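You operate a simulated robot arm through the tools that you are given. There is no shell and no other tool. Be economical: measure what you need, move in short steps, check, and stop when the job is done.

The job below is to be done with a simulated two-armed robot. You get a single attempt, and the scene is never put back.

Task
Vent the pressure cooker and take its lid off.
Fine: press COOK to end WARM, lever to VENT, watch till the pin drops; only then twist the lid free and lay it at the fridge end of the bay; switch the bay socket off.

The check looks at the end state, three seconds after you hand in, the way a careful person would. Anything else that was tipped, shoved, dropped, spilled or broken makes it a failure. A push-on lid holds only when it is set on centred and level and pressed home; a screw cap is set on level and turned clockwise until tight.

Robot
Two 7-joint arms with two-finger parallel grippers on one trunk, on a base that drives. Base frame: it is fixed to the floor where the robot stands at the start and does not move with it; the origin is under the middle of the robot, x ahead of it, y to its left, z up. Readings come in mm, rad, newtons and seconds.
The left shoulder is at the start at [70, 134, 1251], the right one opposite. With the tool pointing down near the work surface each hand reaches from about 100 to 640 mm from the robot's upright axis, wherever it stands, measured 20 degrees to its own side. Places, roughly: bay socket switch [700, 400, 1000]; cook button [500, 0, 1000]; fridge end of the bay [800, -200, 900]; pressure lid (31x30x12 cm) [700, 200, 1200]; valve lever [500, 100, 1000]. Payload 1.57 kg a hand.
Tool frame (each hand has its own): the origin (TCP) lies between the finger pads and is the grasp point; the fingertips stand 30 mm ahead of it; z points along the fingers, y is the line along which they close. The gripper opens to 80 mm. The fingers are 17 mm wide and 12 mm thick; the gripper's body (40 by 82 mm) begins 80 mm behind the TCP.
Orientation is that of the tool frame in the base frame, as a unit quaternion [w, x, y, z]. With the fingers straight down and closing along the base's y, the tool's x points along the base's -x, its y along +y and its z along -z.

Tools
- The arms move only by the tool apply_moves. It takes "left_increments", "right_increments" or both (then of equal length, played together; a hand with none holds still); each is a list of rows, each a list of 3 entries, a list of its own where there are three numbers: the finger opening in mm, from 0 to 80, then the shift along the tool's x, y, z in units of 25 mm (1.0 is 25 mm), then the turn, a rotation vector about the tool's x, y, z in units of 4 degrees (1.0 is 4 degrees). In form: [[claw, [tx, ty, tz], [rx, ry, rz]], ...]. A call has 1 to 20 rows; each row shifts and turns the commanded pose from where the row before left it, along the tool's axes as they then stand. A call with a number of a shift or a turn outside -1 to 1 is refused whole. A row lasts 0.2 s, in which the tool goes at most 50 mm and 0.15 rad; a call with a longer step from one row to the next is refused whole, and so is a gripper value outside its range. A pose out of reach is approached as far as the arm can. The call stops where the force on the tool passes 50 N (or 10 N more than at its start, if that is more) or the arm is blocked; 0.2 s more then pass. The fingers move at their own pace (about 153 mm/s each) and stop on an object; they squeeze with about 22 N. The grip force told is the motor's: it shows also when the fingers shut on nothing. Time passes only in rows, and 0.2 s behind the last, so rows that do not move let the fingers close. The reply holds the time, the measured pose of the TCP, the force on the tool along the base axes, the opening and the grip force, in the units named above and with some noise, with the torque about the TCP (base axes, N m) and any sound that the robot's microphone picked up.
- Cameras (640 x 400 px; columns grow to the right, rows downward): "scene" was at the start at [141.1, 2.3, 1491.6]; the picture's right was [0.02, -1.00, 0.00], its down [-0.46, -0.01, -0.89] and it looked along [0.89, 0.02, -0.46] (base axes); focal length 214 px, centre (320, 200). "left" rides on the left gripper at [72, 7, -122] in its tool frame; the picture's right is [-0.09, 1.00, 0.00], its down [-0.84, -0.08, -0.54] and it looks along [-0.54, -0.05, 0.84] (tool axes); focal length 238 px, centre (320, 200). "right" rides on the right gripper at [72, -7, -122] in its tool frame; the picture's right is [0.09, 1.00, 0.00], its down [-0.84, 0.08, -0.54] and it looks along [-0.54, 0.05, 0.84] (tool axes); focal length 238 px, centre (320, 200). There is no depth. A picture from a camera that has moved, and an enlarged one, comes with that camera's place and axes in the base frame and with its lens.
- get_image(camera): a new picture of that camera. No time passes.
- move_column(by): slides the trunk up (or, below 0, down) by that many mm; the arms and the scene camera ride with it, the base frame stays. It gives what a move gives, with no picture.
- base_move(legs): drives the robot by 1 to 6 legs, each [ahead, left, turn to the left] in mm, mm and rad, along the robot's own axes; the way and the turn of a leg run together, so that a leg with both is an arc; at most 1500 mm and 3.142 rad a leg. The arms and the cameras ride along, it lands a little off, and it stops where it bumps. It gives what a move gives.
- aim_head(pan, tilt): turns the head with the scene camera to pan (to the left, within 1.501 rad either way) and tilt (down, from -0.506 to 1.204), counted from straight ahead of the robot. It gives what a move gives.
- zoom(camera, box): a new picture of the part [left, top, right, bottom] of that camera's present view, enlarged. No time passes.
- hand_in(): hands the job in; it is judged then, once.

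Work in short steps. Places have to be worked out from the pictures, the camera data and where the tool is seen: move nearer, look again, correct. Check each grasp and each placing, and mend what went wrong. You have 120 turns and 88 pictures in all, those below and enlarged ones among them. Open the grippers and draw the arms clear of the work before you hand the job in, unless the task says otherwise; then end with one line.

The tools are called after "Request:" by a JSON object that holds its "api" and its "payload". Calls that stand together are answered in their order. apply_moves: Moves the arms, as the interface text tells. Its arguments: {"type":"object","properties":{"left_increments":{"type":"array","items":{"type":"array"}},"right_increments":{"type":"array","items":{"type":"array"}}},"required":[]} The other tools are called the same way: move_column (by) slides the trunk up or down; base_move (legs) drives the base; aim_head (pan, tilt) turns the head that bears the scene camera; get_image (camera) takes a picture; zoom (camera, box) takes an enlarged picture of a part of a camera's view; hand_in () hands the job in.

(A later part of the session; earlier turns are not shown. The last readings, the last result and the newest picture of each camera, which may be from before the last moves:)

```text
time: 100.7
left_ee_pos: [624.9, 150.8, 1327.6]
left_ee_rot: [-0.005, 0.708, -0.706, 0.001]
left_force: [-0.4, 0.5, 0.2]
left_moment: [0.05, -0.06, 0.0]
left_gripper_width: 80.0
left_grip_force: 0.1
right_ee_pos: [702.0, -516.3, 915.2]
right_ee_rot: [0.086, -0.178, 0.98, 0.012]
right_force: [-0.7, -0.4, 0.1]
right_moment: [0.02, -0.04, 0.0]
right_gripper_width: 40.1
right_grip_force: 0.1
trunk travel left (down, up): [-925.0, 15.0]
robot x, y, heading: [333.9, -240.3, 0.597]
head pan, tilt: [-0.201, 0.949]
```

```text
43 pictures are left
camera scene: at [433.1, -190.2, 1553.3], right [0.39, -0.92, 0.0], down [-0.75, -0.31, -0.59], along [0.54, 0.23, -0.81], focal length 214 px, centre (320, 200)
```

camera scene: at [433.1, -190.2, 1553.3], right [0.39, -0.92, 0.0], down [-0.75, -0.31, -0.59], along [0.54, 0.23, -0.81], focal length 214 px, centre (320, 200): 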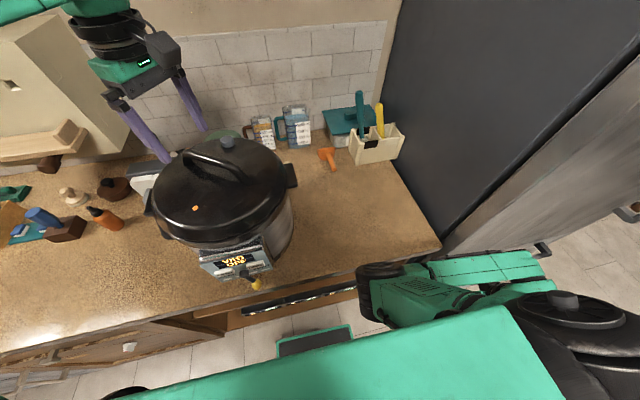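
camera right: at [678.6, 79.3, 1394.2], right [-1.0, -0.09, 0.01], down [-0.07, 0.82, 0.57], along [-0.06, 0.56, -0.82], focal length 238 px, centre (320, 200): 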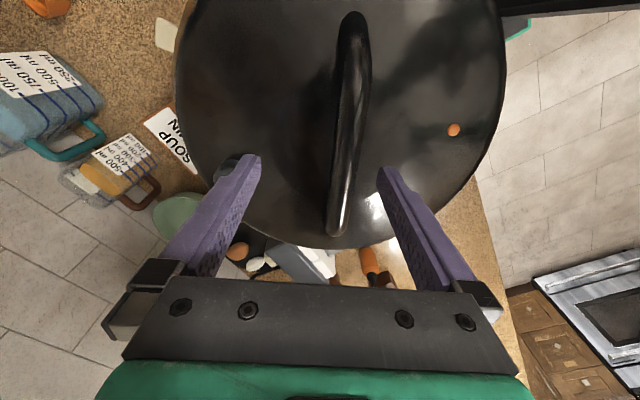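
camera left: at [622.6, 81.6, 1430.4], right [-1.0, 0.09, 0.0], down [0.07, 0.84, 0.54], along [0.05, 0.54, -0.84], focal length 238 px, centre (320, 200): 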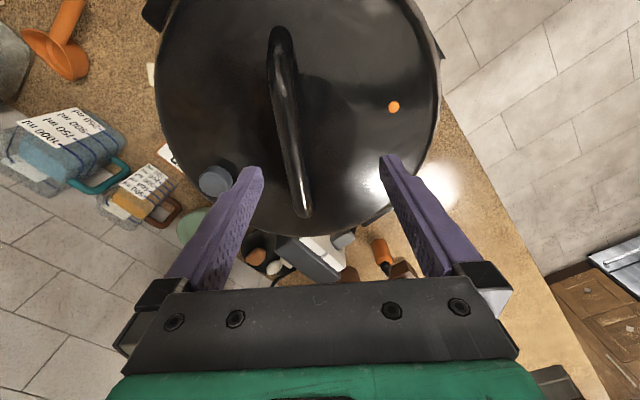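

No bump. I'll move over the handle and down to about z 1285.

Request:
{"api": "apply_moves", "payload": {"left_increments": [[80, [-0.1, -0.35, 0.4], [0, 0, 0]], [80, [-0.06, -0.35, 0.5], [0, 0, 0]], [80, [0, -0.2, 0.6], [0, 0, 0]], [80, [0, 0, 0], [0, 0, 0]]]}}

Request:
{"api": "get_image", "payload": {"camera": "left"}}

```text
time: 101.7
left_ee_pos: [656.3, 161.5, 1284.4]
left_ee_rot: [0.0, 0.709, -0.706, 0.001]
left_force: [0.7, -0.3, -0.1]
left_moment: [-0.02, 0.04, -0.01]
left_gripper_width: 80.3
left_grip_force: 0.0
right_ee_pos: [708.2, -513.5, 915.7]
right_ee_rot: [0.082, -0.179, 0.98, 0.01]
right_force: [0.5, 0.7, 0.8]
right_moment: [-0.01, 0.01, 0.01]
right_gripper_width: 40.3
right_grip_force: 0.1
trunk travel left (down, up): [-925.0, 15.0]
robot x, y, heading: [332.6, -238.0, 0.599]
head pan, tilt: [-0.201, 0.949]
```

```text
42 pictures are left
camera left: at [650.4, 90.0, 1407.8], right [-1.0, 0.09, 0.0], down [0.07, 0.84, 0.54], along [0.05, 0.54, -0.84], focal length 238 px, centre (320, 200)
```

left: 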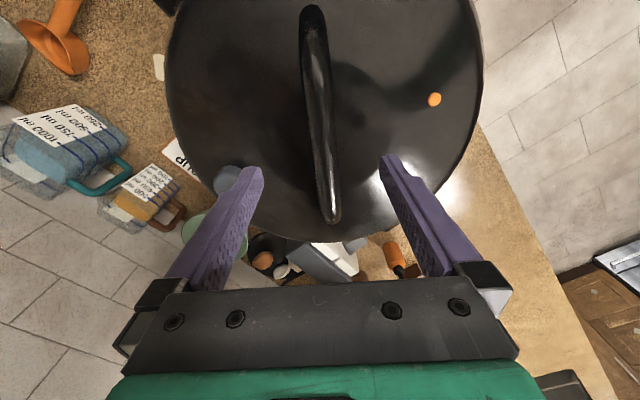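

The handle is centred between the fingers. I'll shift slightly to the handle's middle and descend to straddle it.

Request:
{"api": "apply_moves", "payload": {"left_increments": [[80, [0.2, 0.05, 0.5], [0, 0, 0]], [80, [0.1, 0.05, 0.5], [0, 0, 0]], [80, [0, 0, 0.4], [0, 0, 0]], [80, [0, 0, 0.3], [0, 0, 0]]]}}

Request:
{"api": "zoom", "payload": {"camera": "scene", "box": [120, 60, 320, 220]}}

Request:
{"api": "get_image", "payload": {"camera": "left"}}

```text
time: 102.7
left_ee_pos: [653.6, 152.6, 1243.2]
left_ee_rot: [-0.002, 0.709, -0.705, 0.001]
left_force: [0.9, 0.9, 0.1]
left_moment: [-0.04, 0.01, -0.02]
left_gripper_width: 80.2
left_grip_force: 0.1
right_ee_pos: [706.9, -513.8, 914.3]
right_ee_rot: [0.082, -0.179, 0.98, 0.01]
right_force: [-1.0, -0.1, 0.3]
right_moment: [-0.04, 0.04, 0.01]
right_gripper_width: 40.1
right_grip_force: 0.0
trunk travel left (down, up): [-925.0, 15.0]
robot x, y, heading: [334.7, -240.3, 0.598]
head pan, tilt: [-0.201, 0.949]
```

```text
2.50 times, centred on (220, 140) of scene
camera zoom: at [442.4, -183.8, 1552.3], right [0.39, -0.92, 0.0], down [-0.75, -0.31, -0.58], along [0.54, 0.23, -0.81], focal length 536 px, centre (570, 350)
```

zoom: 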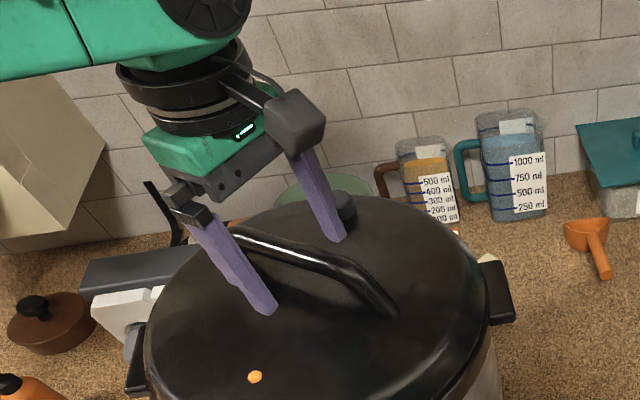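

```text
40 pictures are left
camera left: at [647.0, 80.9, 1365.7], right [-1.0, 0.09, 0.0], down [0.07, 0.84, 0.54], along [0.05, 0.54, -0.84], focal length 238 px, centre (320, 200)
```

left: 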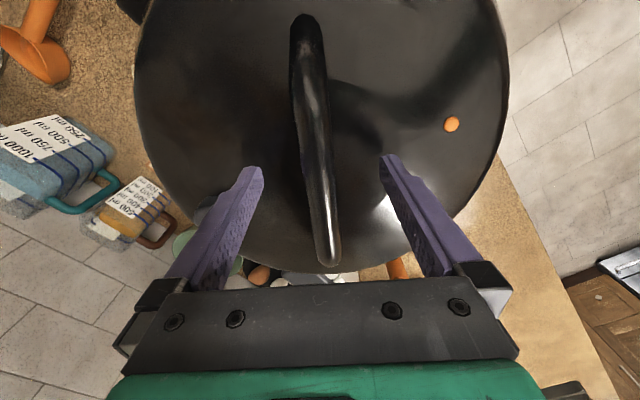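

The fingers straddle the bar near its middle with tips about 30 mm below it. Closing the grip.

Request:
{"api": "apply_moves", "payload": {"left_increments": [[0, [0, 0, 0.1], [0, 0, 0]], [0, [0, 0, 0], [0, 0, 0]], [0, [0, 0, 0], [0, 0, 0]], [0, [0, 0, 0], [0, 0, 0]]]}}

Request:
{"api": "zoom", "payload": {"camera": "scene", "box": [120, 60, 320, 220]}}

```text
time: 103.7
left_ee_pos: [653.3, 152.7, 1241.4]
left_ee_rot: [-0.001, 0.709, -0.705, 0.0]
left_force: [0.7, 0.8, 4.0]
left_moment: [0.04, -0.01, 0.38]
left_gripper_width: 19.8
left_grip_force: 22.1
right_ee_pos: [706.6, -512.9, 914.9]
right_ee_rot: [0.083, -0.178, 0.98, 0.009]
right_force: [0.2, 0.2, -0.2]
right_moment: [0.03, -0.01, 0.0]
right_gripper_width: 40.2
right_grip_force: 0.1
trunk travel left (down, up): [-925.0, 15.0]
robot x, y, heading: [332.3, -239.8, 0.603]
head pan, tilt: [-0.201, 0.949]
```

```text
2.50 times, centred on (220, 140) of scene
camera zoom: at [442.1, -183.9, 1552.4], right [0.39, -0.92, 0.0], down [-0.75, -0.31, -0.58], along [0.54, 0.23, -0.81], focal length 536 px, centre (570, 350)
```

zoom: 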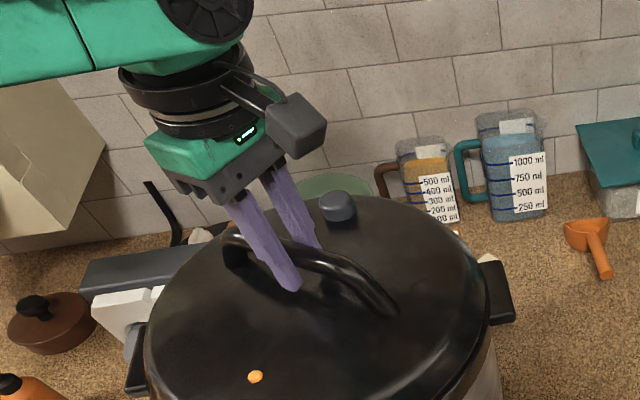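

The handle is gripped at 19.8 mm and the pin is down. I'll start twisting anticlockwise and watch the torque.

Request:
{"api": "apply_moves", "payload": {"left_increments": [[0, [0, 0, 0], [0, 0, -0.7]], [0, [0, 0, 0], [0, 0, -0.7]], [0, [0, 0, 0], [0, 0, -0.7]]]}}

Request:
{"api": "zoom", "payload": {"camera": "scene", "box": [120, 60, 320, 280]}}

```text
time: 104.5
left_ee_pos: [654.0, 152.8, 1241.1]
left_ee_rot: [-0.001, 0.759, -0.651, 0.001]
left_force: [0.9, -0.1, 2.6]
left_moment: [0.02, -0.02, -0.57]
left_gripper_width: 21.9
left_grip_force: 22.1
right_ee_pos: [705.7, -514.5, 914.5]
right_ee_rot: [0.082, -0.179, 0.981, 0.009]
right_force: [-0.1, -0.2, 0.7]
right_moment: [0.0, -0.03, 0.0]
right_gripper_width: 40.1
right_grip_force: 0.2
trunk travel left (down, up): [-925.0, 15.0]
robot x, y, heading: [334.1, -241.9, 0.588]
head pan, tilt: [-0.201, 0.949]
```

```text
1.82 times, centred on (220, 170) of scene
camera zoom: at [442.3, -184.2, 1552.3], right [0.39, -0.92, 0.0], down [-0.75, -0.31, -0.58], along [0.54, 0.23, -0.81], focal length 390 px, centre (502, 254)
```

zoom: 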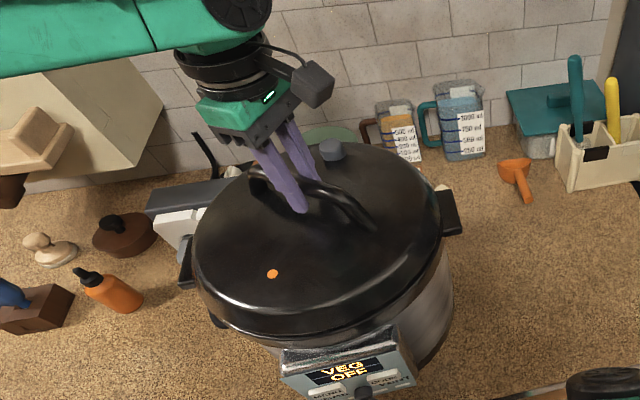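

The grip widened by 2 mm, so the fingers are skewing on the bar rather than turning the lid. I'll check the other direction at the same light torque before using a stronger hold.

Request:
{"api": "apply_moves", "payload": {"left_increments": [[0, [0, 0, 0], [0, 0, 0.8]], [0, [0, 0, 0], [0, 0, 0.8]], [0, [0, 0, 0], [0, 0, 0.8]], [0, [0, 0, 0], [0, 0, 0.8]], [0, [0, 0, 0], [0, 0, 0.8]]]}}

```text
time: 105.7
left_ee_pos: [652.6, 153.5, 1242.4]
left_ee_rot: [0.0, -0.66, 0.751, -0.001]
left_force: [0.4, 0.2, -0.2]
left_moment: [0.07, 0.04, 0.39]
left_gripper_width: 22.1
left_grip_force: 22.2
right_ee_pos: [706.6, -514.9, 913.7]
right_ee_rot: [0.082, -0.178, 0.98, 0.01]
right_force: [-0.3, 0.4, 0.4]
right_moment: [0.02, -0.01, 0.02]
right_gripper_width: 40.1
right_grip_force: 0.0
trunk travel left (down, up): [-925.0, 15.0]
robot x, y, heading: [334.8, -238.1, 0.599]
head pan, tilt: [-0.201, 0.949]
```

It resists equally both ways, so a centre grip can't give enough torque. I'll use the open fingers as a wrench instead, one on each side of the bar near opposite ends, to push a pure couple anticlockwise. First I'll open, rise, and yaw clockwise to get round.

Request:
{"api": "apply_moves", "payload": {"left_increments": [[80, [0, 0, 0], [0, 0, -0.8]], [80, [0, 0, 0], [0, 0, 0]], [80, [0, 0, -0.6], [0, 0, 0]], [80, [0, 0, -0.8], [0, 0, 0]], [80, [0, 0, -0.8], [0, 0, 0]], [80, [0, 0, 0], [0, 0, 1]], [80, [0, 0, 0], [0, 0, 1]], [80, [0, 0, 0], [0, 0, 1]], [80, [0, 0, 0], [0, 0, 1]], [80, [0, 0, 0], [0, 0, 1]], [80, [0, 0, 0], [0, 0, 1]], [80, [0, 0, 0], [0, 0, 1]], [80, [0, 0, 0], [0, 0, 1]], [80, [0, 0, 0], [0, 0, 1]], [80, [0, 0, 0], [0, 0, 1]], [80, [0, 0, 0], [0, 0, 1]], [80, [0, 0, 0], [0, 0, 1]], [80, [0, 0, 0], [0, 0, 1]], [80, [0, 0, 0], [0, 0, 1]], [80, [0, 0, 0], [0, 0, 1]]]}}

Request:
{"api": "apply_moves", "payload": {"left_increments": [[80, [0, 0, 0], [0, 0, 1]], [80, [0, 0, 0], [0, 0, 1]], [80, [0, 0, 0], [0, 0, 1]], [80, [0, 0, 0], [0, 0, 1]], [80, [0, 0, 0], [0, 0, 1]], [80, [0, 0, 0], [0, 0, 1]], [80, [0, 0, 0], [0, 0, 1]], [80, [0, 0, 0], [0, 0, 1]], [80, [0, 0, 0], [0, 0, 1]], [80, [0, 0, 0], [0, 0, 1]], [80, [0, 0, 0], [0, 0, 1]], [80, [0, 0, 0], [0, 0, 1]], [80, [0, 0, 0], [0, 0, 1]], [80, [0, 0, 0], [0, 0, 1]], [80, [0, 0, 0], [0, 0, 1]]]}}

Request:
{"api": "get_image", "payload": {"camera": "left"}}

```text
time: 109.9
left_ee_pos: [653.3, 152.7, 1296.4]
left_ee_rot: [0.002, -0.223, 0.975, -0.001]
left_force: [-0.4, 0.8, -0.7]
left_moment: [0.02, 0.01, -0.01]
left_gripper_width: 80.1
left_grip_force: 0.1
right_ee_pos: [706.6, -513.8, 914.6]
right_ee_rot: [0.083, -0.179, 0.98, 0.01]
right_force: [-0.4, 0.3, -0.7]
right_moment: [0.02, -0.01, -0.06]
right_gripper_width: 39.9
right_grip_force: 0.0
trunk travel left (down, up): [-925.0, 15.0]
robot x, y, heading: [334.5, -238.7, 0.597]
head pan, tilt: [-0.201, 0.949]
```

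```text
time: 113.1
left_ee_pos: [651.9, 152.1, 1297.2]
left_ee_rot: [0.001, 0.294, 0.956, 0.001]
left_force: [-0.5, 0.0, -0.1]
left_moment: [0.01, -0.01, 0.0]
left_gripper_width: 80.1
left_grip_force: 0.1
right_ee_pos: [706.5, -513.9, 913.7]
right_ee_rot: [0.082, -0.179, 0.98, 0.01]
right_force: [0.0, 0.2, -0.5]
right_moment: [0.03, 0.02, -0.03]
right_gripper_width: 40.0
right_grip_force: 0.1
trunk travel left (down, up): [-925.0, 15.0]
robot x, y, heading: [331.3, -240.7, 0.601]
head pan, tilt: [-0.201, 0.949]
```

```text
37 pictures are left
camera left: at [597.1, 198.8, 1418.1], right [0.64, 0.77, 0.0], down [0.65, -0.53, 0.54], along [0.42, -0.34, -0.84], focal length 238 px, centre (320, 200)
```

left: 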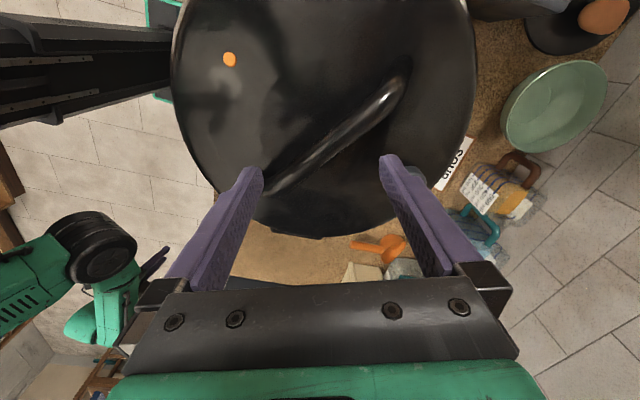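

The hand yawed freely to -34°, with the fingers on opposite sides of the bar. I'll turn 8° more for clearance and lower the fork around it.

Request:
{"api": "apply_moves", "payload": {"left_increments": [[80, [0, 0, 0], [0, 0, 1]], [80, [0, 0.03, 0], [0, 0, 1]], [80, [0, 0, 0.6], [0, 0, 0]], [80, [0, 0, 0.6], [0, 0, 0]], [80, [0, 0, 0.6], [0, 0, 0]], [80, [0, 0, 0.4], [0, 0, 0]]]}}

Request:
{"api": "zoom", "payload": {"camera": "scene", "box": [120, 60, 320, 220]}}

```text
time: 114.5
left_ee_pos: [654.0, 153.8, 1241.3]
left_ee_rot: [0.001, 0.359, 0.933, 0.0]
left_force: [0.7, -0.3, 1.4]
left_moment: [0.01, 0.02, -0.01]
left_gripper_width: 79.9
left_grip_force: 0.1
right_ee_pos: [706.0, -514.3, 915.1]
right_ee_rot: [0.082, -0.178, 0.98, 0.009]
right_force: [-0.9, 0.3, 0.0]
right_moment: [-0.03, 0.02, 0.02]
right_gripper_width: 40.1
right_grip_force: 0.1
trunk travel left (down, up): [-925.0, 15.0]
robot x, y, heading: [334.3, -240.0, 0.596]
head pan, tilt: [-0.201, 0.949]
```

```text
2.50 times, centred on (220, 140) of scene
camera zoom: at [442.5, -183.6, 1552.3], right [0.39, -0.92, 0.0], down [-0.75, -0.32, -0.58], along [0.54, 0.23, -0.81], focal length 536 px, centre (570, 350)
```

zoom: 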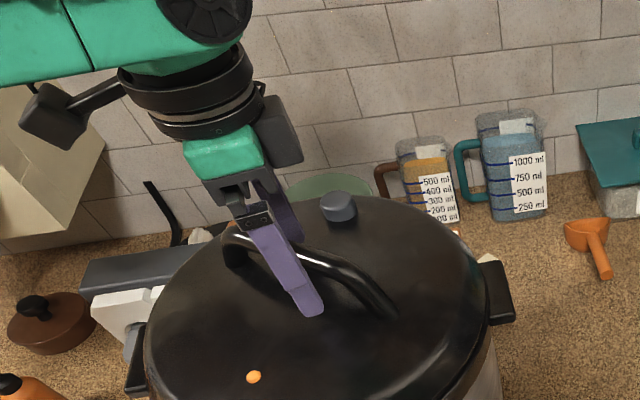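

The fork is seated, one finger in front of the bar and one behind. Rotating anticlockwise to load the bar.

Request:
{"api": "apply_moves", "payload": {"left_increments": [[80, [0, 0, 0], [0, 0, -1]], [80, [0, 0, 0], [0, 0, -1]], [80, [0, 0, 0], [0, 0, -1]], [80, [0, 0, 0], [0, 0, -1]], [80, [0, 0, 0], [0, 0, -0.7]], [80, [0, 0, 0], [0, 0, -0.7]], [80, [0, 0, 0], [0, 0, -0.7]]]}}

Request:
{"api": "zoom", "payload": {"camera": "scene", "box": [120, 60, 320, 280]}}

```text
time: 116.1
left_ee_pos: [653.2, 153.4, 1241.2]
left_ee_rot: [0.002, 0.153, 0.988, 0.001]
left_force: [-0.4, -0.1, 2.2]
left_moment: [0.01, -0.02, -0.52]
left_gripper_width: 80.0
left_grip_force: 0.1
right_ee_pos: [706.6, -514.1, 914.3]
right_ee_rot: [0.082, -0.178, 0.981, 0.01]
right_force: [-0.2, -0.1, -0.3]
right_moment: [-0.02, 0.0, 0.02]
right_gripper_width: 40.0
right_grip_force: 0.0
trunk travel left (down, up): [-925.0, 15.0]
robot x, y, heading: [331.9, -239.0, 0.595]
head pan, tilt: [-0.201, 0.949]
```

```text
1.82 times, centred on (220, 170) of scene
camera zoom: at [442.1, -184.1, 1552.3], right [0.39, -0.92, 0.0], down [-0.75, -0.31, -0.58], along [0.54, 0.23, -0.81], focal length 390 px, centre (502, 254)
```

zoom: 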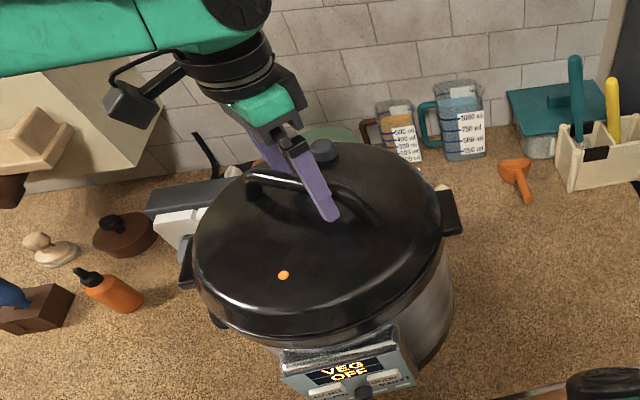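

The lid is turning: the pin shifted while the panel stayed put, with only about 0.5 Nm. Continuing anticlockwise.

Request:
{"api": "apply_moves", "payload": {"left_increments": [[80, [0, 0, 0], [0, 0, -1]], [80, [0, 0, 0], [0, 0, -1]], [80, [0, 0, 0], [0, 0, -1]], [80, [0, 0, 0], [0, 0, -1]], [80, [0, 0, 0], [0, 0, -1]], [80, [0, 0, 0], [0, 0, -1]]]}}

Request:
{"api": "zoom", "payload": {"camera": "scene", "box": [120, 60, 320, 280]}}

```text
time: 117.5
left_ee_pos: [653.7, 153.7, 1241.1]
left_ee_rot: [0.002, -0.055, 0.998, 0.0]
left_force: [0.1, -0.2, 3.0]
left_moment: [0.02, -0.02, -0.47]
left_gripper_width: 79.9
left_grip_force: 0.1
right_ee_pos: [705.6, -514.0, 914.1]
right_ee_rot: [0.082, -0.179, 0.98, 0.01]
right_force: [0.7, 0.8, 0.2]
right_moment: [0.0, -0.03, -0.02]
right_gripper_width: 40.0
right_grip_force: 0.0
trunk travel left (down, up): [-925.0, 15.0]
robot x, y, heading: [334.9, -241.8, 0.599]
head pan, tilt: [-0.201, 0.949]
```

```text
1.82 times, centred on (220, 170) of scene
camera zoom: at [442.0, -184.2, 1552.4], right [0.39, -0.92, 0.0], down [-0.75, -0.31, -0.58], along [0.54, 0.23, -0.81], focal length 390 px, centre (502, 254)
```

zoom: 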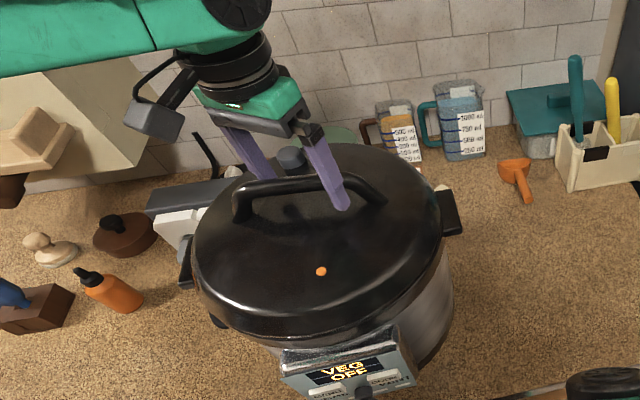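

The lid has turned about 30°. I'll continue until it meets a stop.

Request:
{"api": "apply_moves", "payload": {"left_increments": [[80, [0, 0, 0], [0, 0, -0.8]], [80, [0, 0, 0], [0, 0, -0.8]], [80, [0, 0, 0], [0, 0, -0.8]], [80, [0, 0, 0], [0, 0, -0.8]]]}}

Request:
{"api": "zoom", "payload": {"camera": "scene", "box": [120, 60, 320, 280]}}

```text
time: 118.5
left_ee_pos: [653.6, 152.9, 1242.2]
left_ee_rot: [0.002, -0.167, 0.986, 0.0]
left_force: [0.1, 1.1, 2.1]
left_moment: [0.01, -0.03, -0.49]
left_gripper_width: 79.7
left_grip_force: 0.0
right_ee_pos: [706.0, -513.8, 913.6]
right_ee_rot: [0.082, -0.178, 0.981, 0.01]
right_force: [0.4, -1.1, 0.0]
right_moment: [0.01, -0.02, 0.0]
right_gripper_width: 40.1
right_grip_force: 0.1
trunk travel left (down, up): [-925.0, 15.0]
robot x, y, heading: [333.1, -238.8, 0.6]
head pan, tilt: [-0.201, 0.949]
```

```text
1.82 times, centred on (220, 170) of scene
camera zoom: at [442.1, -183.9, 1552.3], right [0.39, -0.92, 0.0], down [-0.75, -0.31, -0.58], along [0.54, 0.23, -0.81], focal length 390 px, centre (502, 254)
```

zoom: 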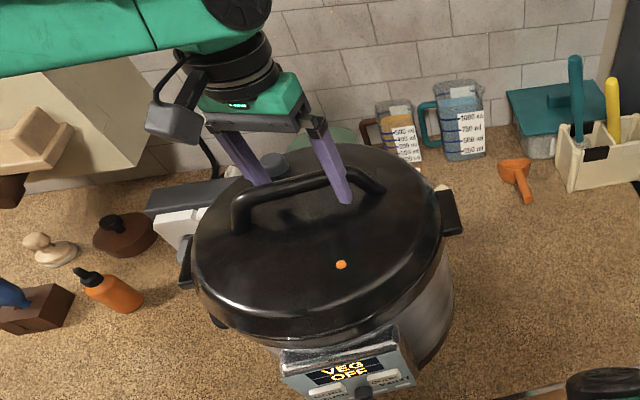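

The lid has turned about 43° with no hard stop, which should be clear of the bayonet. I'll back off, rise, yaw perpendicular to the bar's new direction of about 133°, and re-grip.

Request:
{"api": "apply_moves", "payload": {"left_increments": [[80, [0, 0, 0], [0, 0, 1]], [80, [0, 0, 0], [0, 0, 1]], [80, [0, 0, -0.7], [0, 0, 0]], [80, [0, 0, -0.8], [0, 0, 0]], [80, [0, 0, -0.8], [0, 0, 0]], [80, [0, 0, 0], [0, 0, 1]], [80, [0, 0, 0], [0, 0, 1]], [80, [0, 0, 0], [0, 0, 1]], [80, [0, 0, 0], [0, 0, 1]], [80, [0, 0, 0], [0, 0, 1]], [80, [0, 0, 0], [0, 0, 1]], [80, [0, 0, 0], [0, 0, 1]], [80, [0, 0, 0], [0, 0, 1]], [80, [0, 0, 0], [0, 0, 1]], [80, [0, 0, 0], [0, 0, 1]], [80, [0, 0, 0], [0, 0, 1]], [80, [0, 0, 0], [0, 0, 1]], [80, [0, 0, 0], [0, 0, 1]], [80, [0, 0, 0], [0, 0, 1]], [80, [0, 0, 0], [0, 0, 0.5]]]}}

Request:
{"api": "get_image", "payload": {"camera": "left"}}

```text
time: 122.7
left_ee_pos: [653.7, 153.6, 1299.2]
left_ee_rot: [0.001, 0.399, 0.917, 0.0]
left_force: [0.2, 0.1, -0.4]
left_moment: [0.01, -0.03, 0.04]
left_gripper_width: 80.1
left_grip_force: 0.1
right_ee_pos: [707.5, -513.5, 913.5]
right_ee_rot: [0.082, -0.179, 0.98, 0.01]
right_force: [-0.6, -0.5, 0.2]
right_moment: [0.0, 0.0, 0.0]
right_gripper_width: 39.8
right_grip_force: 0.0
trunk travel left (down, up): [-925.0, 15.0]
robot x, y, heading: [332.8, -242.9, 0.602]
head pan, tilt: [-0.201, 0.949]
```

```text
32 pictures are left
camera left: at [609.2, 210.7, 1421.0], right [0.79, 0.61, 0.0], down [0.51, -0.67, 0.54], along [0.33, -0.43, -0.84], focal length 238 px, centre (320, 200)
```

left: 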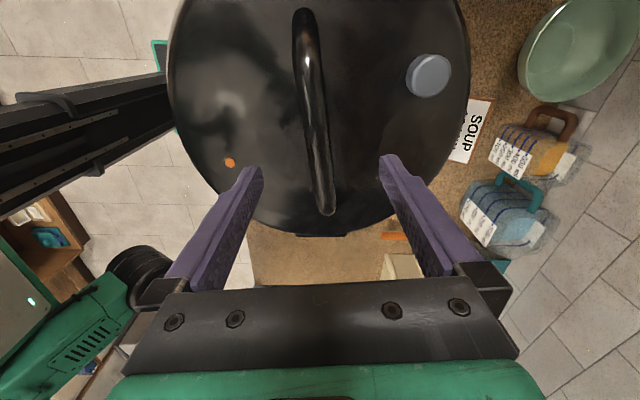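

The bar is centred and aligned. Descending and closing on it.

Request:
{"api": "apply_moves", "payload": {"left_increments": [[80, [0, 0, 0.6], [0, 0, 0]], [80, [0, 0, 0.6], [0, 0, 0]], [80, [0, 0, 0.6], [0, 0, 0]], [80, [0, 0, 0.5], [0, 0, 0]], [0, [0, 0, 0], [0, 0, 0]], [0, [0, 0, 0], [0, 0, 0]], [0, [0, 0, 0], [0, 0, 0]], [0, [0, 0, 0], [0, 0, 0]]]}}

Request:
{"api": "apply_moves", "payload": {"left_increments": [[0, [0, 0, -0.2], [0, 0, 0]], [0, [0, 0, -0.2], [0, 0, 0]], [0, [0, 0, -0.2], [0, 0, 0]], [0, [0, 0, 0], [0, 0, 0]]]}}

Request:
{"api": "zoom", "payload": {"camera": "scene", "box": [120, 60, 320, 280]}}

```text
time: 124.5
left_ee_pos: [653.0, 154.1, 1242.5]
left_ee_rot: [0.001, 0.397, 0.918, 0.001]
left_force: [0.0, -1.3, -0.1]
left_moment: [0.05, 0.1, 0.39]
left_gripper_width: 20.1
left_grip_force: 22.0
right_ee_pos: [706.8, -512.8, 914.4]
right_ee_rot: [0.083, -0.179, 0.98, 0.009]
right_force: [0.5, 0.8, 0.4]
right_moment: [-0.01, 0.01, 0.03]
right_gripper_width: 39.8
right_grip_force: 0.1
trunk travel left (down, up): [-925.0, 15.0]
robot x, y, heading: [336.1, -243.6, 0.603]
head pan, tilt: [-0.201, 0.949]
```

```text
time: 125.5
left_ee_pos: [654.3, 155.2, 1255.1]
left_ee_rot: [0.001, 0.398, 0.917, 0.0]
left_force: [-1.0, 0.3, -10.2]
left_moment: [-0.02, -0.02, -0.01]
left_gripper_width: 19.7
left_grip_force: 22.1
right_ee_pos: [707.3, -511.4, 914.0]
right_ee_rot: [0.083, -0.179, 0.98, 0.01]
right_force: [0.0, 0.0, 0.7]
right_moment: [0.02, 0.02, 0.0]
right_gripper_width: 39.9
right_grip_force: 0.0
trunk travel left (down, up): [-925.0, 15.0]
robot x, y, heading: [332.8, -239.3, 0.599]
head pan, tilt: [-0.201, 0.949]
```

```text
1.82 times, centred on (220, 170) of scene
camera zoom: at [444.0, -181.7, 1552.0], right [0.39, -0.92, 0.0], down [-0.75, -0.32, -0.58], along [0.54, 0.22, -0.81], focal length 390 px, centre (502, 254)
```

zoom: 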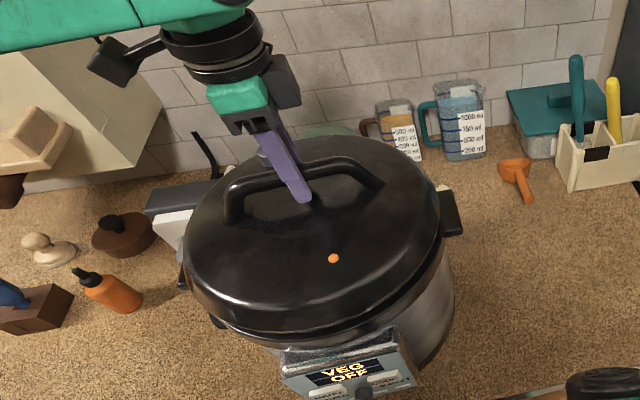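

The lid is coming up: load 10 N, level, and the cooker hasn't moved. Lifting further.

Request:
{"api": "apply_moves", "payload": {"left_increments": [[0, [0, 0, -0.5], [0, 0, 0]], [0, [0, 0, -0.5], [0, 0, 0]], [0, [0, 0, -0.5], [0, 0, 0]], [0, [0, 0, -0.5], [0, 0, 0]], [0, [0, 0, 0], [0, 0, 0]]]}}

Request:
{"api": "move_column", "payload": {"by": 15}}

Request:
{"api": "get_image", "payload": {"camera": "scene"}}

```text
time: 126.7
left_ee_pos: [654.0, 154.6, 1306.0]
left_ee_rot: [0.001, 0.399, 0.917, 0.0]
left_force: [-0.3, 0.8, -10.4]
left_moment: [-0.05, -0.03, 0.0]
left_gripper_width: 19.9
left_grip_force: 21.9
right_ee_pos: [707.4, -513.1, 914.5]
right_ee_rot: [0.081, -0.179, 0.98, 0.01]
right_force: [0.5, 0.0, -0.1]
right_moment: [0.0, 0.01, -0.01]
right_gripper_width: 39.9
right_grip_force: 0.2
trunk travel left (down, up): [-925.0, 15.0]
robot x, y, heading: [333.0, -242.0, 0.595]
head pan, tilt: [-0.201, 0.949]
```

```text
time: 127.3
left_ee_pos: [654.4, 154.5, 1320.7]
left_ee_rot: [0.001, 0.399, 0.917, 0.0]
left_force: [-0.1, 1.2, -10.3]
left_moment: [-0.02, -0.03, -0.01]
left_gripper_width: 19.4
left_grip_force: 21.9
right_ee_pos: [706.7, -511.6, 929.6]
right_ee_rot: [0.081, -0.179, 0.98, 0.009]
right_force: [0.0, 0.1, 0.1]
right_moment: [0.0, -0.01, 0.0]
right_gripper_width: 39.9
right_grip_force: 0.1
trunk travel left (down, up): [-940.0, 0.0]
robot x, y, heading: [335.3, -240.7, 0.596]
head pan, tilt: [-0.201, 0.949]
```

```text
30 pictures are left
camera scene: at [443.1, -182.5, 1567.2], right [0.39, -0.92, 0.0], down [-0.75, -0.32, -0.58], along [0.54, 0.22, -0.81], focal length 214 px, centre (320, 200)
```

scene: 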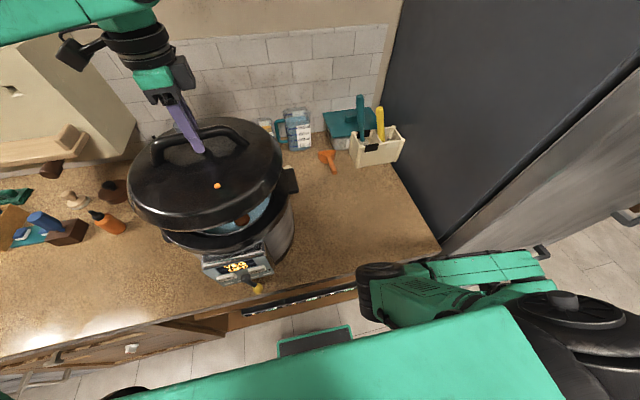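

The lid is clear of the pot by about 80 mm and hangs level. By my estimate the free area at the fridge end is centred near (856, -172) on a counter at z≈920. I'll back up 60 mm and turn the robot right 0.775 rad to swing the lid over there.

Request:
{"api": "base_move", "payload": {"legs": [[-60, 0, 0], [0, 0, -0.775]]}}

Request:
{"api": "aim_head", "payload": {"pan": 0.2, "tilt": 0.9}}

Request:
{"api": "get_image", "payload": {"camera": "scene"}}

```text
time: 130.3
left_ee_pos: [791.2, -216.2, 1320.1]
left_ee_rot: [0.001, 0.716, 0.698, -0.002]
left_force: [0.5, 1.0, -9.5]
left_moment: [-0.03, 0.01, -0.01]
left_gripper_width: 19.8
left_grip_force: 22.0
right_ee_pos: [360.9, -728.6, 929.9]
right_ee_rot: [0.079, 0.206, 0.975, -0.023]
right_force: [0.1, 0.2, -0.2]
right_moment: [0.0, -0.01, 0.01]
right_gripper_width: 39.9
right_grip_force: 0.1
trunk travel left (down, up): [-940.0, 0.0]
robot x, y, heading: [288.7, -270.4, -0.175]
head pan, tilt: [-0.201, 0.949]
```

```text
time: 131.2
left_ee_pos: [791.2, -216.3, 1320.8]
left_ee_rot: [0.001, 0.716, 0.698, 0.0]
left_force: [-0.5, 0.3, -9.4]
left_moment: [-0.04, 0.03, 0.02]
left_gripper_width: 19.8
left_grip_force: 21.8
right_ee_pos: [360.0, -730.5, 929.5]
right_ee_rot: [0.079, 0.206, 0.975, -0.022]
right_force: [-0.3, 0.4, 0.0]
right_moment: [0.01, 0.02, 0.0]
right_gripper_width: 40.0
right_grip_force: 0.1
trunk travel left (down, up): [-940.0, 0.0]
robot x, y, heading: [287.6, -270.8, -0.179]
head pan, tilt: [0.201, 0.901]
```

```text
29 pictures are left
camera scene: at [411.4, -281.1, 1570.7], right [0.02, -1.0, 0.0], down [-0.78, -0.02, -0.62], along [0.62, 0.01, -0.78], focal length 214 px, centre (320, 200)
```

scene: 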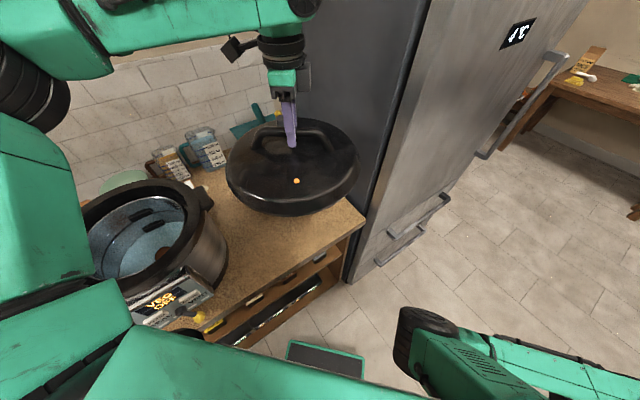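

The lid swung over cleanly. With the arm I'll ease it by (65, 44) toward the centre of the free space while lowering about 135 mm.

Request:
{"api": "apply_moves", "payload": {"left_increments": [[0, [0, 0, 0.9], [0, 0, 0]], [0, [0.3, 0.45, 0.9], [0, 0, 0]], [0, [0.3, 0.45, 0.9], [0, 0, 0]], [0, [0.3, 0.45, 0.9], [0, 0, 0]], [0, [0.3, 0.45, 0.9], [0, 0, 0]], [0, [0.3, 0.45, 0.9], [0, 0, 0]], [0, [0.3, 0.35, 0], [0, 0, 0]]]}}

Request:
{"api": "get_image", "payload": {"camera": "scene"}}

Request:
{"api": "get_image", "payload": {"camera": "left"}}

```text
time: 132.8
left_ee_pos: [856.7, -172.7, 1184.8]
left_ee_rot: [0.001, 0.717, 0.697, -0.001]
left_force: [0.4, -0.5, -10.1]
left_moment: [-0.01, 0.01, 0.02]
left_gripper_width: 19.8
left_grip_force: 22.0
right_ee_pos: [359.7, -729.8, 929.3]
right_ee_rot: [0.079, 0.206, 0.975, -0.023]
right_force: [-0.4, -0.3, -0.9]
right_moment: [0.01, -0.01, 0.01]
right_gripper_width: 40.0
right_grip_force: 0.0
trunk travel left (down, up): [-940.0, 0.0]
robot x, y, heading: [284.6, -272.8, -0.176]
head pan, tilt: [0.201, 0.901]
```

```text
28 pictures are left
camera scene: at [412.1, -280.2, 1570.7], right [0.02, -1.0, 0.0], down [-0.78, -0.02, -0.62], along [0.62, 0.01, -0.78], focal length 214 px, centre (320, 200)
```

scene: 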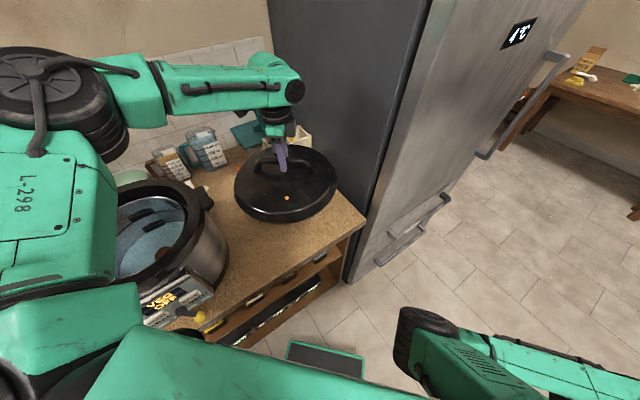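

```text
27 pictures are left
camera left: at [865.7, -100.8, 1306.5], right [0.99, -0.12, 0.0], down [-0.1, -0.83, 0.54], along [-0.06, -0.54, -0.84], focal length 238 px, centre (320, 200)
```

left: 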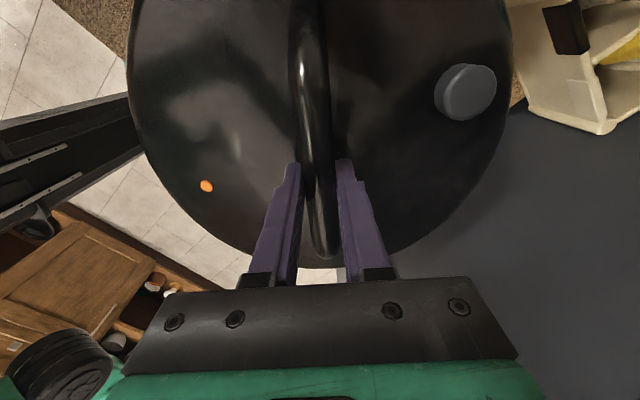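

Clearances look fine: about 33 mm to the fridge side and more than 70 mm to the box and scoop. I'll shift 25 mm further from the front edge and lower close to the counter.

Request:
{"api": "apply_moves", "payload": {"left_increments": [[0, [0.32, 0.4, 0.4], [0, 0, 0]], [0, [0.32, 0.4, 0.6], [0, 0, 0]], [0, [0, 0, 0.8], [0, 0, 0]], [0, [0, 0, 0.8], [0, 0, 0]], [0, [0, 0, 0.8], [0, 0, 0]], [0, [0, 0, 0.8], [0, 0, 0]], [0, [0, 0, 0.6], [0, 0, 0]], [0, [0, 0, 0.4], [0, 0, 0]]]}}

Request:
{"api": "get_image", "payload": {"camera": "scene"}}

```text
time: 134.6
left_ee_pos: [840.0, -137.9, 1073.7]
left_ee_rot: [0.001, 0.716, 0.698, -0.001]
left_force: [0.6, -0.3, -10.1]
left_moment: [-0.01, 0.04, 0.01]
left_gripper_width: 19.7
left_grip_force: 22.5
left hand out of reach, approached as far as the arm can: row 2, 3, 4, 5, 6, 7, 8
right_ee_pos: [359.9, -729.1, 929.6]
right_ee_rot: [0.08, 0.206, 0.975, -0.023]
right_force: [-0.8, 0.2, 0.7]
right_moment: [-0.04, 0.0, -0.02]
right_gripper_width: 40.1
right_grip_force: 0.1
trunk travel left (down, up): [-940.0, 0.0]
robot x, y, heading: [283.8, -275.7, -0.181]
head pan, tilt: [0.201, 0.901]
```

```text
26 pictures are left
camera scene: at [411.9, -280.2, 1570.7], right [0.02, -1.0, 0.0], down [-0.78, -0.02, -0.62], along [0.62, 0.01, -0.78], focal length 214 px, centre (320, 200)
```

scene: 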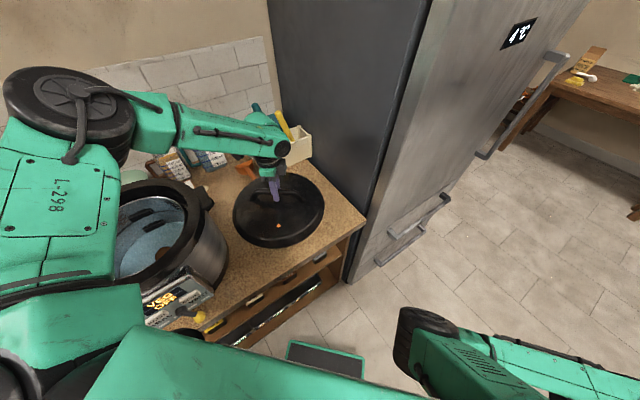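

The arm is reach-limited and drifted slightly toward the cooker. I'll correct with a small base move toward the fridge and lower with the trunk, which keeps the hand rigid.

Request:
{"api": "base_move", "payload": {"legs": [[28, -22, 0]]}}

Request:
{"api": "move_column", "payload": {"by": -30}}

Request:
{"api": "get_image", "payload": {"camera": "scene"}}

```text
time: 135.4
left_ee_pos: [859.4, -157.2, 1074.9]
left_ee_rot: [0.006, 0.716, 0.698, 0.0]
left_force: [-1.2, 2.4, -9.7]
left_moment: [-0.03, 0.0, -0.04]
left_gripper_width: 19.8
left_grip_force: 21.6
right_ee_pos: [380.6, -750.9, 932.5]
right_ee_rot: [0.082, 0.206, 0.975, -0.025]
right_force: [-0.3, 0.3, 0.7]
right_moment: [-0.02, -0.02, 0.01]
right_gripper_width: 40.0
right_grip_force: 0.1
trunk travel left (down, up): [-940.0, 0.0]
robot x, y, heading: [307.4, -296.6, -0.17]
head pan, tilt: [0.201, 0.901]
```

```text
time: 136.2
left_ee_pos: [863.2, -162.0, 1043.2]
left_ee_rot: [0.002, 0.715, 0.699, -0.001]
left_force: [-1.2, -0.4, -9.7]
left_moment: [-0.1, -0.02, -0.01]
left_gripper_width: 19.6
left_grip_force: 22.4
right_ee_pos: [383.1, -755.7, 900.2]
right_ee_rot: [0.08, 0.205, 0.975, -0.023]
right_force: [-0.6, -0.4, -0.3]
right_moment: [-0.01, 0.02, 0.0]
right_gripper_width: 40.2
right_grip_force: 0.1
trunk travel left (down, up): [-910.0, 30.0]
robot x, y, heading: [306.2, -299.6, -0.181]
head pan, tilt: [0.201, 0.901]
```

```text
25 pictures are left
camera scene: at [434.1, -305.5, 1540.8], right [0.02, -1.0, 0.0], down [-0.78, -0.02, -0.62], along [0.62, 0.01, -0.78], focal length 214 px, centre (320, 200)
```

scene: 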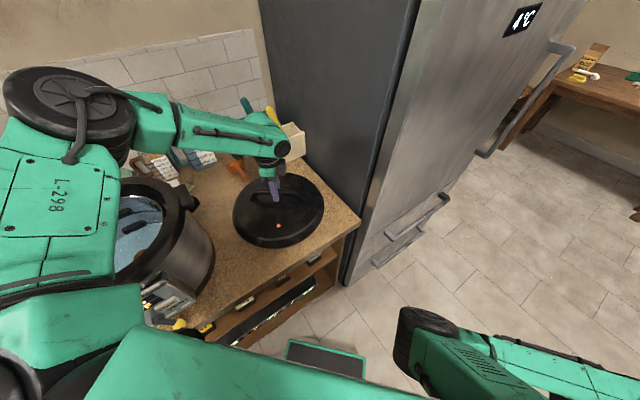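

Lid at about (863, -162), still suspended with its underside some 15–20 mm above the counter. Lowering in small trunk steps until the load comes off.

Request:
{"api": "move_column", "payload": {"by": -12}}

Request:
{"api": "move_column", "payload": {"by": -5}}

```text
time: 136.8
left_ee_pos: [864.1, -162.5, 1031.3]
left_ee_rot: [0.002, 0.716, 0.698, -0.001]
left_force: [-0.3, 0.2, -10.1]
left_moment: [-0.04, 0.01, 0.0]
left_gripper_width: 19.7
left_grip_force: 22.1
right_ee_pos: [382.8, -756.0, 888.2]
right_ee_rot: [0.079, 0.205, 0.975, -0.022]
right_force: [-0.8, -0.3, -0.1]
right_moment: [0.04, -0.03, 0.0]
right_gripper_width: 39.9
right_grip_force: 0.1
trunk travel left (down, up): [-898.0, 42.0]
robot x, y, heading: [305.2, -298.2, -0.177]
head pan, tilt: [0.201, 0.901]
```

```text
time: 137.3
left_ee_pos: [862.7, -163.8, 1029.4]
left_ee_rot: [0.003, 0.716, 0.698, 0.001]
left_force: [2.8, 0.9, 6.7]
left_moment: [0.36, -0.03, -0.05]
left_gripper_width: 19.4
left_grip_force: 21.6
right_ee_pos: [381.3, -755.9, 883.0]
right_ee_rot: [0.08, 0.205, 0.975, -0.022]
right_force: [-0.2, 0.5, 0.6]
right_moment: [0.02, -0.02, 0.0]
right_gripper_width: 40.0
right_grip_force: 0.1
trunk travel left (down, up): [-893.0, 47.0]
robot x, y, heading: [309.7, -295.5, -0.177]
head pan, tilt: [0.201, 0.901]
```

Contact at z≈1029, so the lid is resting. I'll open the fingers and rise straight up with the trunk.

Request:
{"api": "apply_moves", "payload": {"left_increments": [[40, [0, 0, 0], [0, 0, 0]], [80, [0, 0, 0], [0, 0, 0]], [80, [0, 0, 0], [0, 0, 0]]]}}

Request:
{"api": "move_column", "payload": {"by": 47}}

Request:
{"api": "get_image", "payload": {"camera": "left"}}

Request:
{"api": "get_image", "payload": {"camera": "scene"}}

```text
time: 138.1
left_ee_pos: [863.0, -162.9, 1027.6]
left_ee_rot: [0.002, 0.716, 0.698, 0.0]
left_force: [0.5, -0.8, -0.6]
left_moment: [0.0, -0.01, -0.02]
left_gripper_width: 80.0
left_grip_force: 0.0
right_ee_pos: [382.8, -755.9, 882.6]
right_ee_rot: [0.08, 0.206, 0.975, -0.023]
right_force: [-0.2, 0.4, 0.3]
right_moment: [-0.03, 0.0, -0.03]
right_gripper_width: 40.0
right_grip_force: 0.0
trunk travel left (down, up): [-893.0, 47.0]
robot x, y, heading: [311.9, -300.2, -0.172]
head pan, tilt: [0.201, 0.901]
```

```text
time: 139.0
left_ee_pos: [862.1, -163.3, 1073.7]
left_ee_rot: [0.001, 0.715, 0.699, 0.0]
left_force: [-1.0, 0.2, -0.2]
left_moment: [0.02, -0.02, -0.02]
left_gripper_width: 80.0
left_grip_force: 0.0
right_ee_pos: [382.3, -755.9, 929.2]
right_ee_rot: [0.08, 0.206, 0.975, -0.022]
right_force: [0.6, 0.5, 1.3]
right_moment: [0.0, 0.01, 0.0]
right_gripper_width: 40.2
right_grip_force: 0.0
trunk travel left (down, up): [-940.0, 0.0]
robot x, y, heading: [309.1, -298.7, -0.176]
head pan, tilt: [0.201, 0.901]
```

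```text
24 pictures are left
camera left: at [870.6, -91.7, 1195.7], right [0.99, -0.12, 0.0], down [-0.1, -0.83, 0.54], along [-0.06, -0.54, -0.84], focal length 238 px, centre (320, 200)
```

left: 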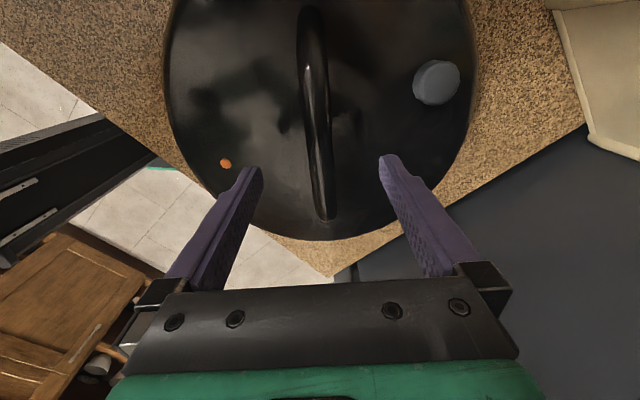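

```text
23 pictures are left
camera scene: at [433.1, -307.4, 1570.9], right [0.02, -1.0, 0.0], down [-0.78, -0.02, -0.62], along [0.62, 0.01, -0.78], focal length 214 px, centre (320, 200)
```

scene: 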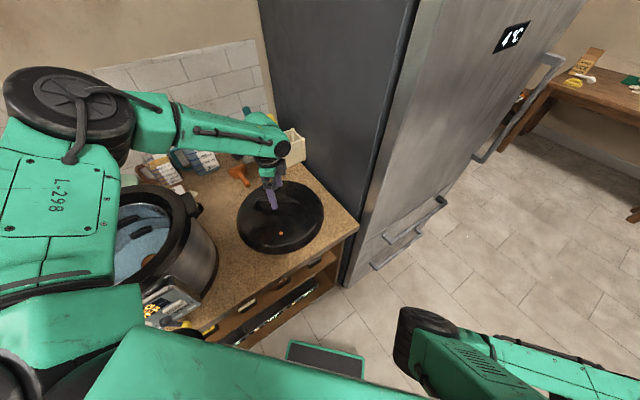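

The lid sits flat with clear margins all round. I'll raise the hand, back off, and turn left to face the socket.

Request:
{"api": "apply_moves", "payload": {"left_increments": [[80, [0, 0, -0.8], [0, 0, 0]], [80, [0, 0, -0.8], [0, 0, 0]], [80, [0, 0, -0.8], [0, 0, 0]], [80, [0, 0, -0.8], [0, 0, 0]], [80, [0, 0, -0.8], [0, 0, 0]], [80, [0, 0, -0.8], [0, 0, 0]], [80, [0, 0, -0.8], [0, 0, 0]]]}}

Request:
{"api": "base_move", "payload": {"legs": [[-330, 0, 0]]}}

```text
time: 140.6
left_ee_pos: [861.3, -162.3, 1213.7]
left_ee_rot: [0.002, 0.716, 0.698, 0.0]
left_force: [0.1, 0.1, -0.2]
left_moment: [-0.01, -0.02, -0.02]
left_gripper_width: 79.9
left_grip_force: 0.2
right_ee_pos: [381.6, -755.3, 928.9]
right_ee_rot: [0.08, 0.207, 0.975, -0.022]
right_force: [-0.1, -0.2, 0.0]
right_moment: [-0.03, 0.0, -0.01]
right_gripper_width: 40.0
right_grip_force: 0.1
trunk travel left (down, up): [-940.0, 0.0]
robot x, y, heading: [306.5, -298.4, -0.176]
head pan, tilt: [0.201, 0.901]
```

```text
time: 142.8
left_ee_pos: [539.5, -105.2, 1212.7]
left_ee_rot: [0.0, 0.716, 0.698, -0.001]
left_force: [1.1, -0.2, 0.2]
left_moment: [-0.03, 0.06, 0.01]
left_gripper_width: 80.1
left_grip_force: 0.1
right_ee_pos: [58.9, -698.1, 929.0]
right_ee_rot: [0.079, 0.208, 0.975, -0.022]
right_force: [-0.5, 0.5, 0.3]
right_moment: [0.01, 0.02, -0.01]
right_gripper_width: 40.2
right_grip_force: 0.1
trunk travel left (down, up): [-940.0, 0.0]
robot x, y, heading: [-14.4, -247.6, -0.18]
head pan, tilt: [0.201, 0.901]
```

The lid is down at the fridge end. Now I'll turn to face the socket, bring the left wrist back to neutral, and look at the switch.

Request:
{"api": "base_move", "payload": {"legs": [[0, 0, 0.83]]}}

Request:
{"api": "apply_moves", "payload": {"left_increments": [[0, [0, 0, 0], [0, 0, -1]], [0, [0, 0, 0], [0, 0, -1]], [0, [0, 0, 0], [0, 0, -1]], [0, [0, 0, 0], [0, 0, -1]], [0, [0, 0, 0], [0, 0, -1]], [0, [0, 0, 0], [0, 0, -1]], [0, [0, 0, 0], [0, 0, -1]], [0, [0, 0, 0], [0, 0, -1]], [0, [0, 0, 0], [0, 0, -1]], [0, [0, 0, 0], [0, 0, -1]], [0, [0, 0, 0], [0, 0, -1]], [0, [0, 0, 0], [0, 0, -1]], [0, [0, 0, 0], [0, 0, -1]], [0, [0, 0, 0], [0, 0, -1]], [0, [0, 0, 0], [0, 0, -1]], [0, [0, 0, 0], [0, 0, -1]], [0, [0, 0, 0], [0, 0, -1]], [0, [0, 0, 0], [0, 0, -1]], [0, [0, 0, 0], [0, 0, -1]], [0, [0, 0, 0], [0, 0, -1]]]}}

Request:
{"api": "base_move", "payload": {"legs": [[160, 100, 0]]}}

Request:
{"api": "aim_head", "payload": {"pan": 0.2, "tilt": 0.65}}

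Request:
{"api": "get_image", "payload": {"camera": "scene"}}

```text
time: 145.4
left_ee_pos: [257.3, 259.5, 1214.1]
left_ee_rot: [0.001, 0.375, 0.927, 0.0]
left_force: [-0.1, -0.7, 0.0]
left_moment: [0.02, 0.01, 0.03]
left_gripper_width: 80.1
left_grip_force: 0.0
right_ee_pos: [369.6, -495.6, 929.0]
right_ee_rot: [0.083, -0.203, 0.976, 0.012]
right_force: [-0.1, 0.1, -0.3]
right_moment: [0.0, 0.02, 0.01]
right_gripper_width: 40.0
right_grip_force: 0.1
trunk travel left (down, up): [-940.0, 0.0]
robot x, y, heading: [-14.6, -240.0, 0.653]
head pan, tilt: [0.201, 0.901]
```

```text
time: 149.6
left_ee_pos: [257.1, 259.6, 1215.2]
left_ee_rot: [0.001, -0.31, 0.951, -0.001]
left_force: [0.1, -0.1, -0.5]
left_moment: [-0.03, -0.02, 0.03]
left_gripper_width: 0.2
left_grip_force: 21.1
right_ee_pos: [369.2, -495.8, 931.0]
right_ee_rot: [0.081, -0.204, 0.975, 0.012]
right_force: [0.3, -0.4, -0.3]
right_moment: [-0.02, -0.01, 0.01]
right_gripper_width: 40.0
right_grip_force: 0.1
trunk travel left (down, up): [-940.0, 0.0]
robot x, y, heading: [-17.0, -239.3, 0.65]
head pan, tilt: [0.201, 0.901]
```

```text
time: 151.1
left_ee_pos: [322.3, 432.3, 1217.3]
left_ee_rot: [0.001, -0.311, 0.95, 0.001]
left_force: [0.6, 0.3, 0.4]
left_moment: [0.03, 0.0, 0.0]
left_gripper_width: 0.0
left_grip_force: 21.3
right_ee_pos: [435.3, -322.4, 929.2]
right_ee_rot: [0.083, -0.205, 0.975, 0.013]
right_force: [-0.3, -0.2, -0.3]
right_moment: [-0.01, -0.03, 0.01]
right_gripper_width: 40.2
right_grip_force: 0.1
trunk travel left (down, up): [-940.0, 0.0]
robot x, y, heading: [53.7, -61.9, 0.651]
head pan, tilt: [0.201, 0.901]
```

```text
time: 151.9
left_ee_pos: [323.2, 435.9, 1213.6]
left_ee_rot: [0.003, -0.309, 0.951, -0.001]
left_force: [-0.5, -0.9, 1.0]
left_moment: [0.0, 0.02, 0.0]
left_gripper_width: 0.1
left_grip_force: 21.2
right_ee_pos: [436.0, -319.5, 928.7]
right_ee_rot: [0.082, -0.204, 0.976, 0.011]
right_force: [-0.7, -0.4, 1.0]
right_moment: [-0.01, 0.0, -0.02]
right_gripper_width: 40.2
right_grip_force: 0.0
trunk travel left (down, up): [-940.0, 0.0]
robot x, y, heading: [50.3, -65.1, 0.653]
head pan, tilt: [0.201, 0.649]
```

```text
22 pictures are left
camera scene: at [147.2, 30.5, 1591.3], right [0.75, -0.66, 0.0], down [-0.4, -0.46, -0.8], along [0.52, 0.6, -0.61], focal length 214 px, centre (320, 200)
```

scene: 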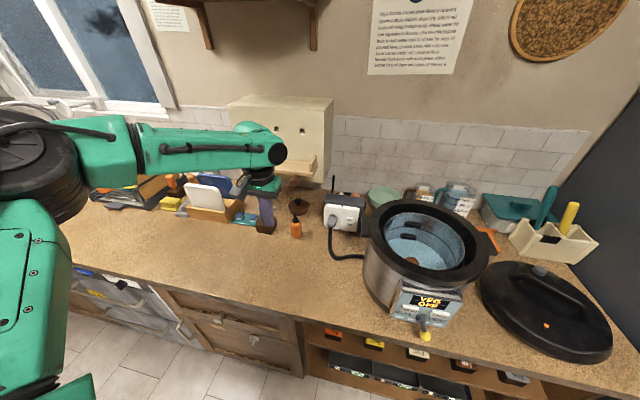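

Request:
{"api": "zoom", "payload": {"camera": "scene", "box": [310, 170, 400, 270]}}

```text
4.00 times, centred on (355, 220) of scene
camera zoom: at [147.2, 30.5, 1591.3], right [0.75, -0.66, 0.0], down [-0.4, -0.46, -0.8], along [0.52, 0.6, -0.61], focal length 858 px, centre (180, 120)
```

zoom: 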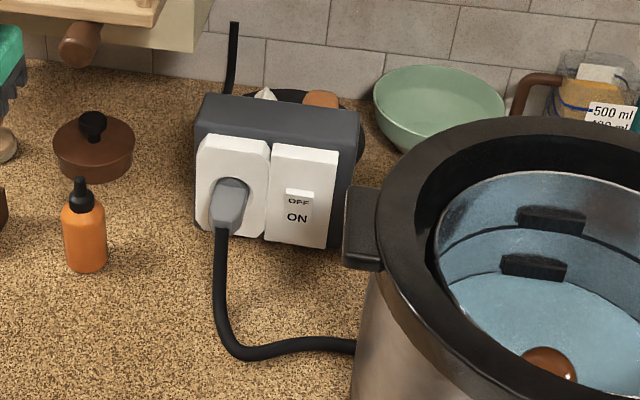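

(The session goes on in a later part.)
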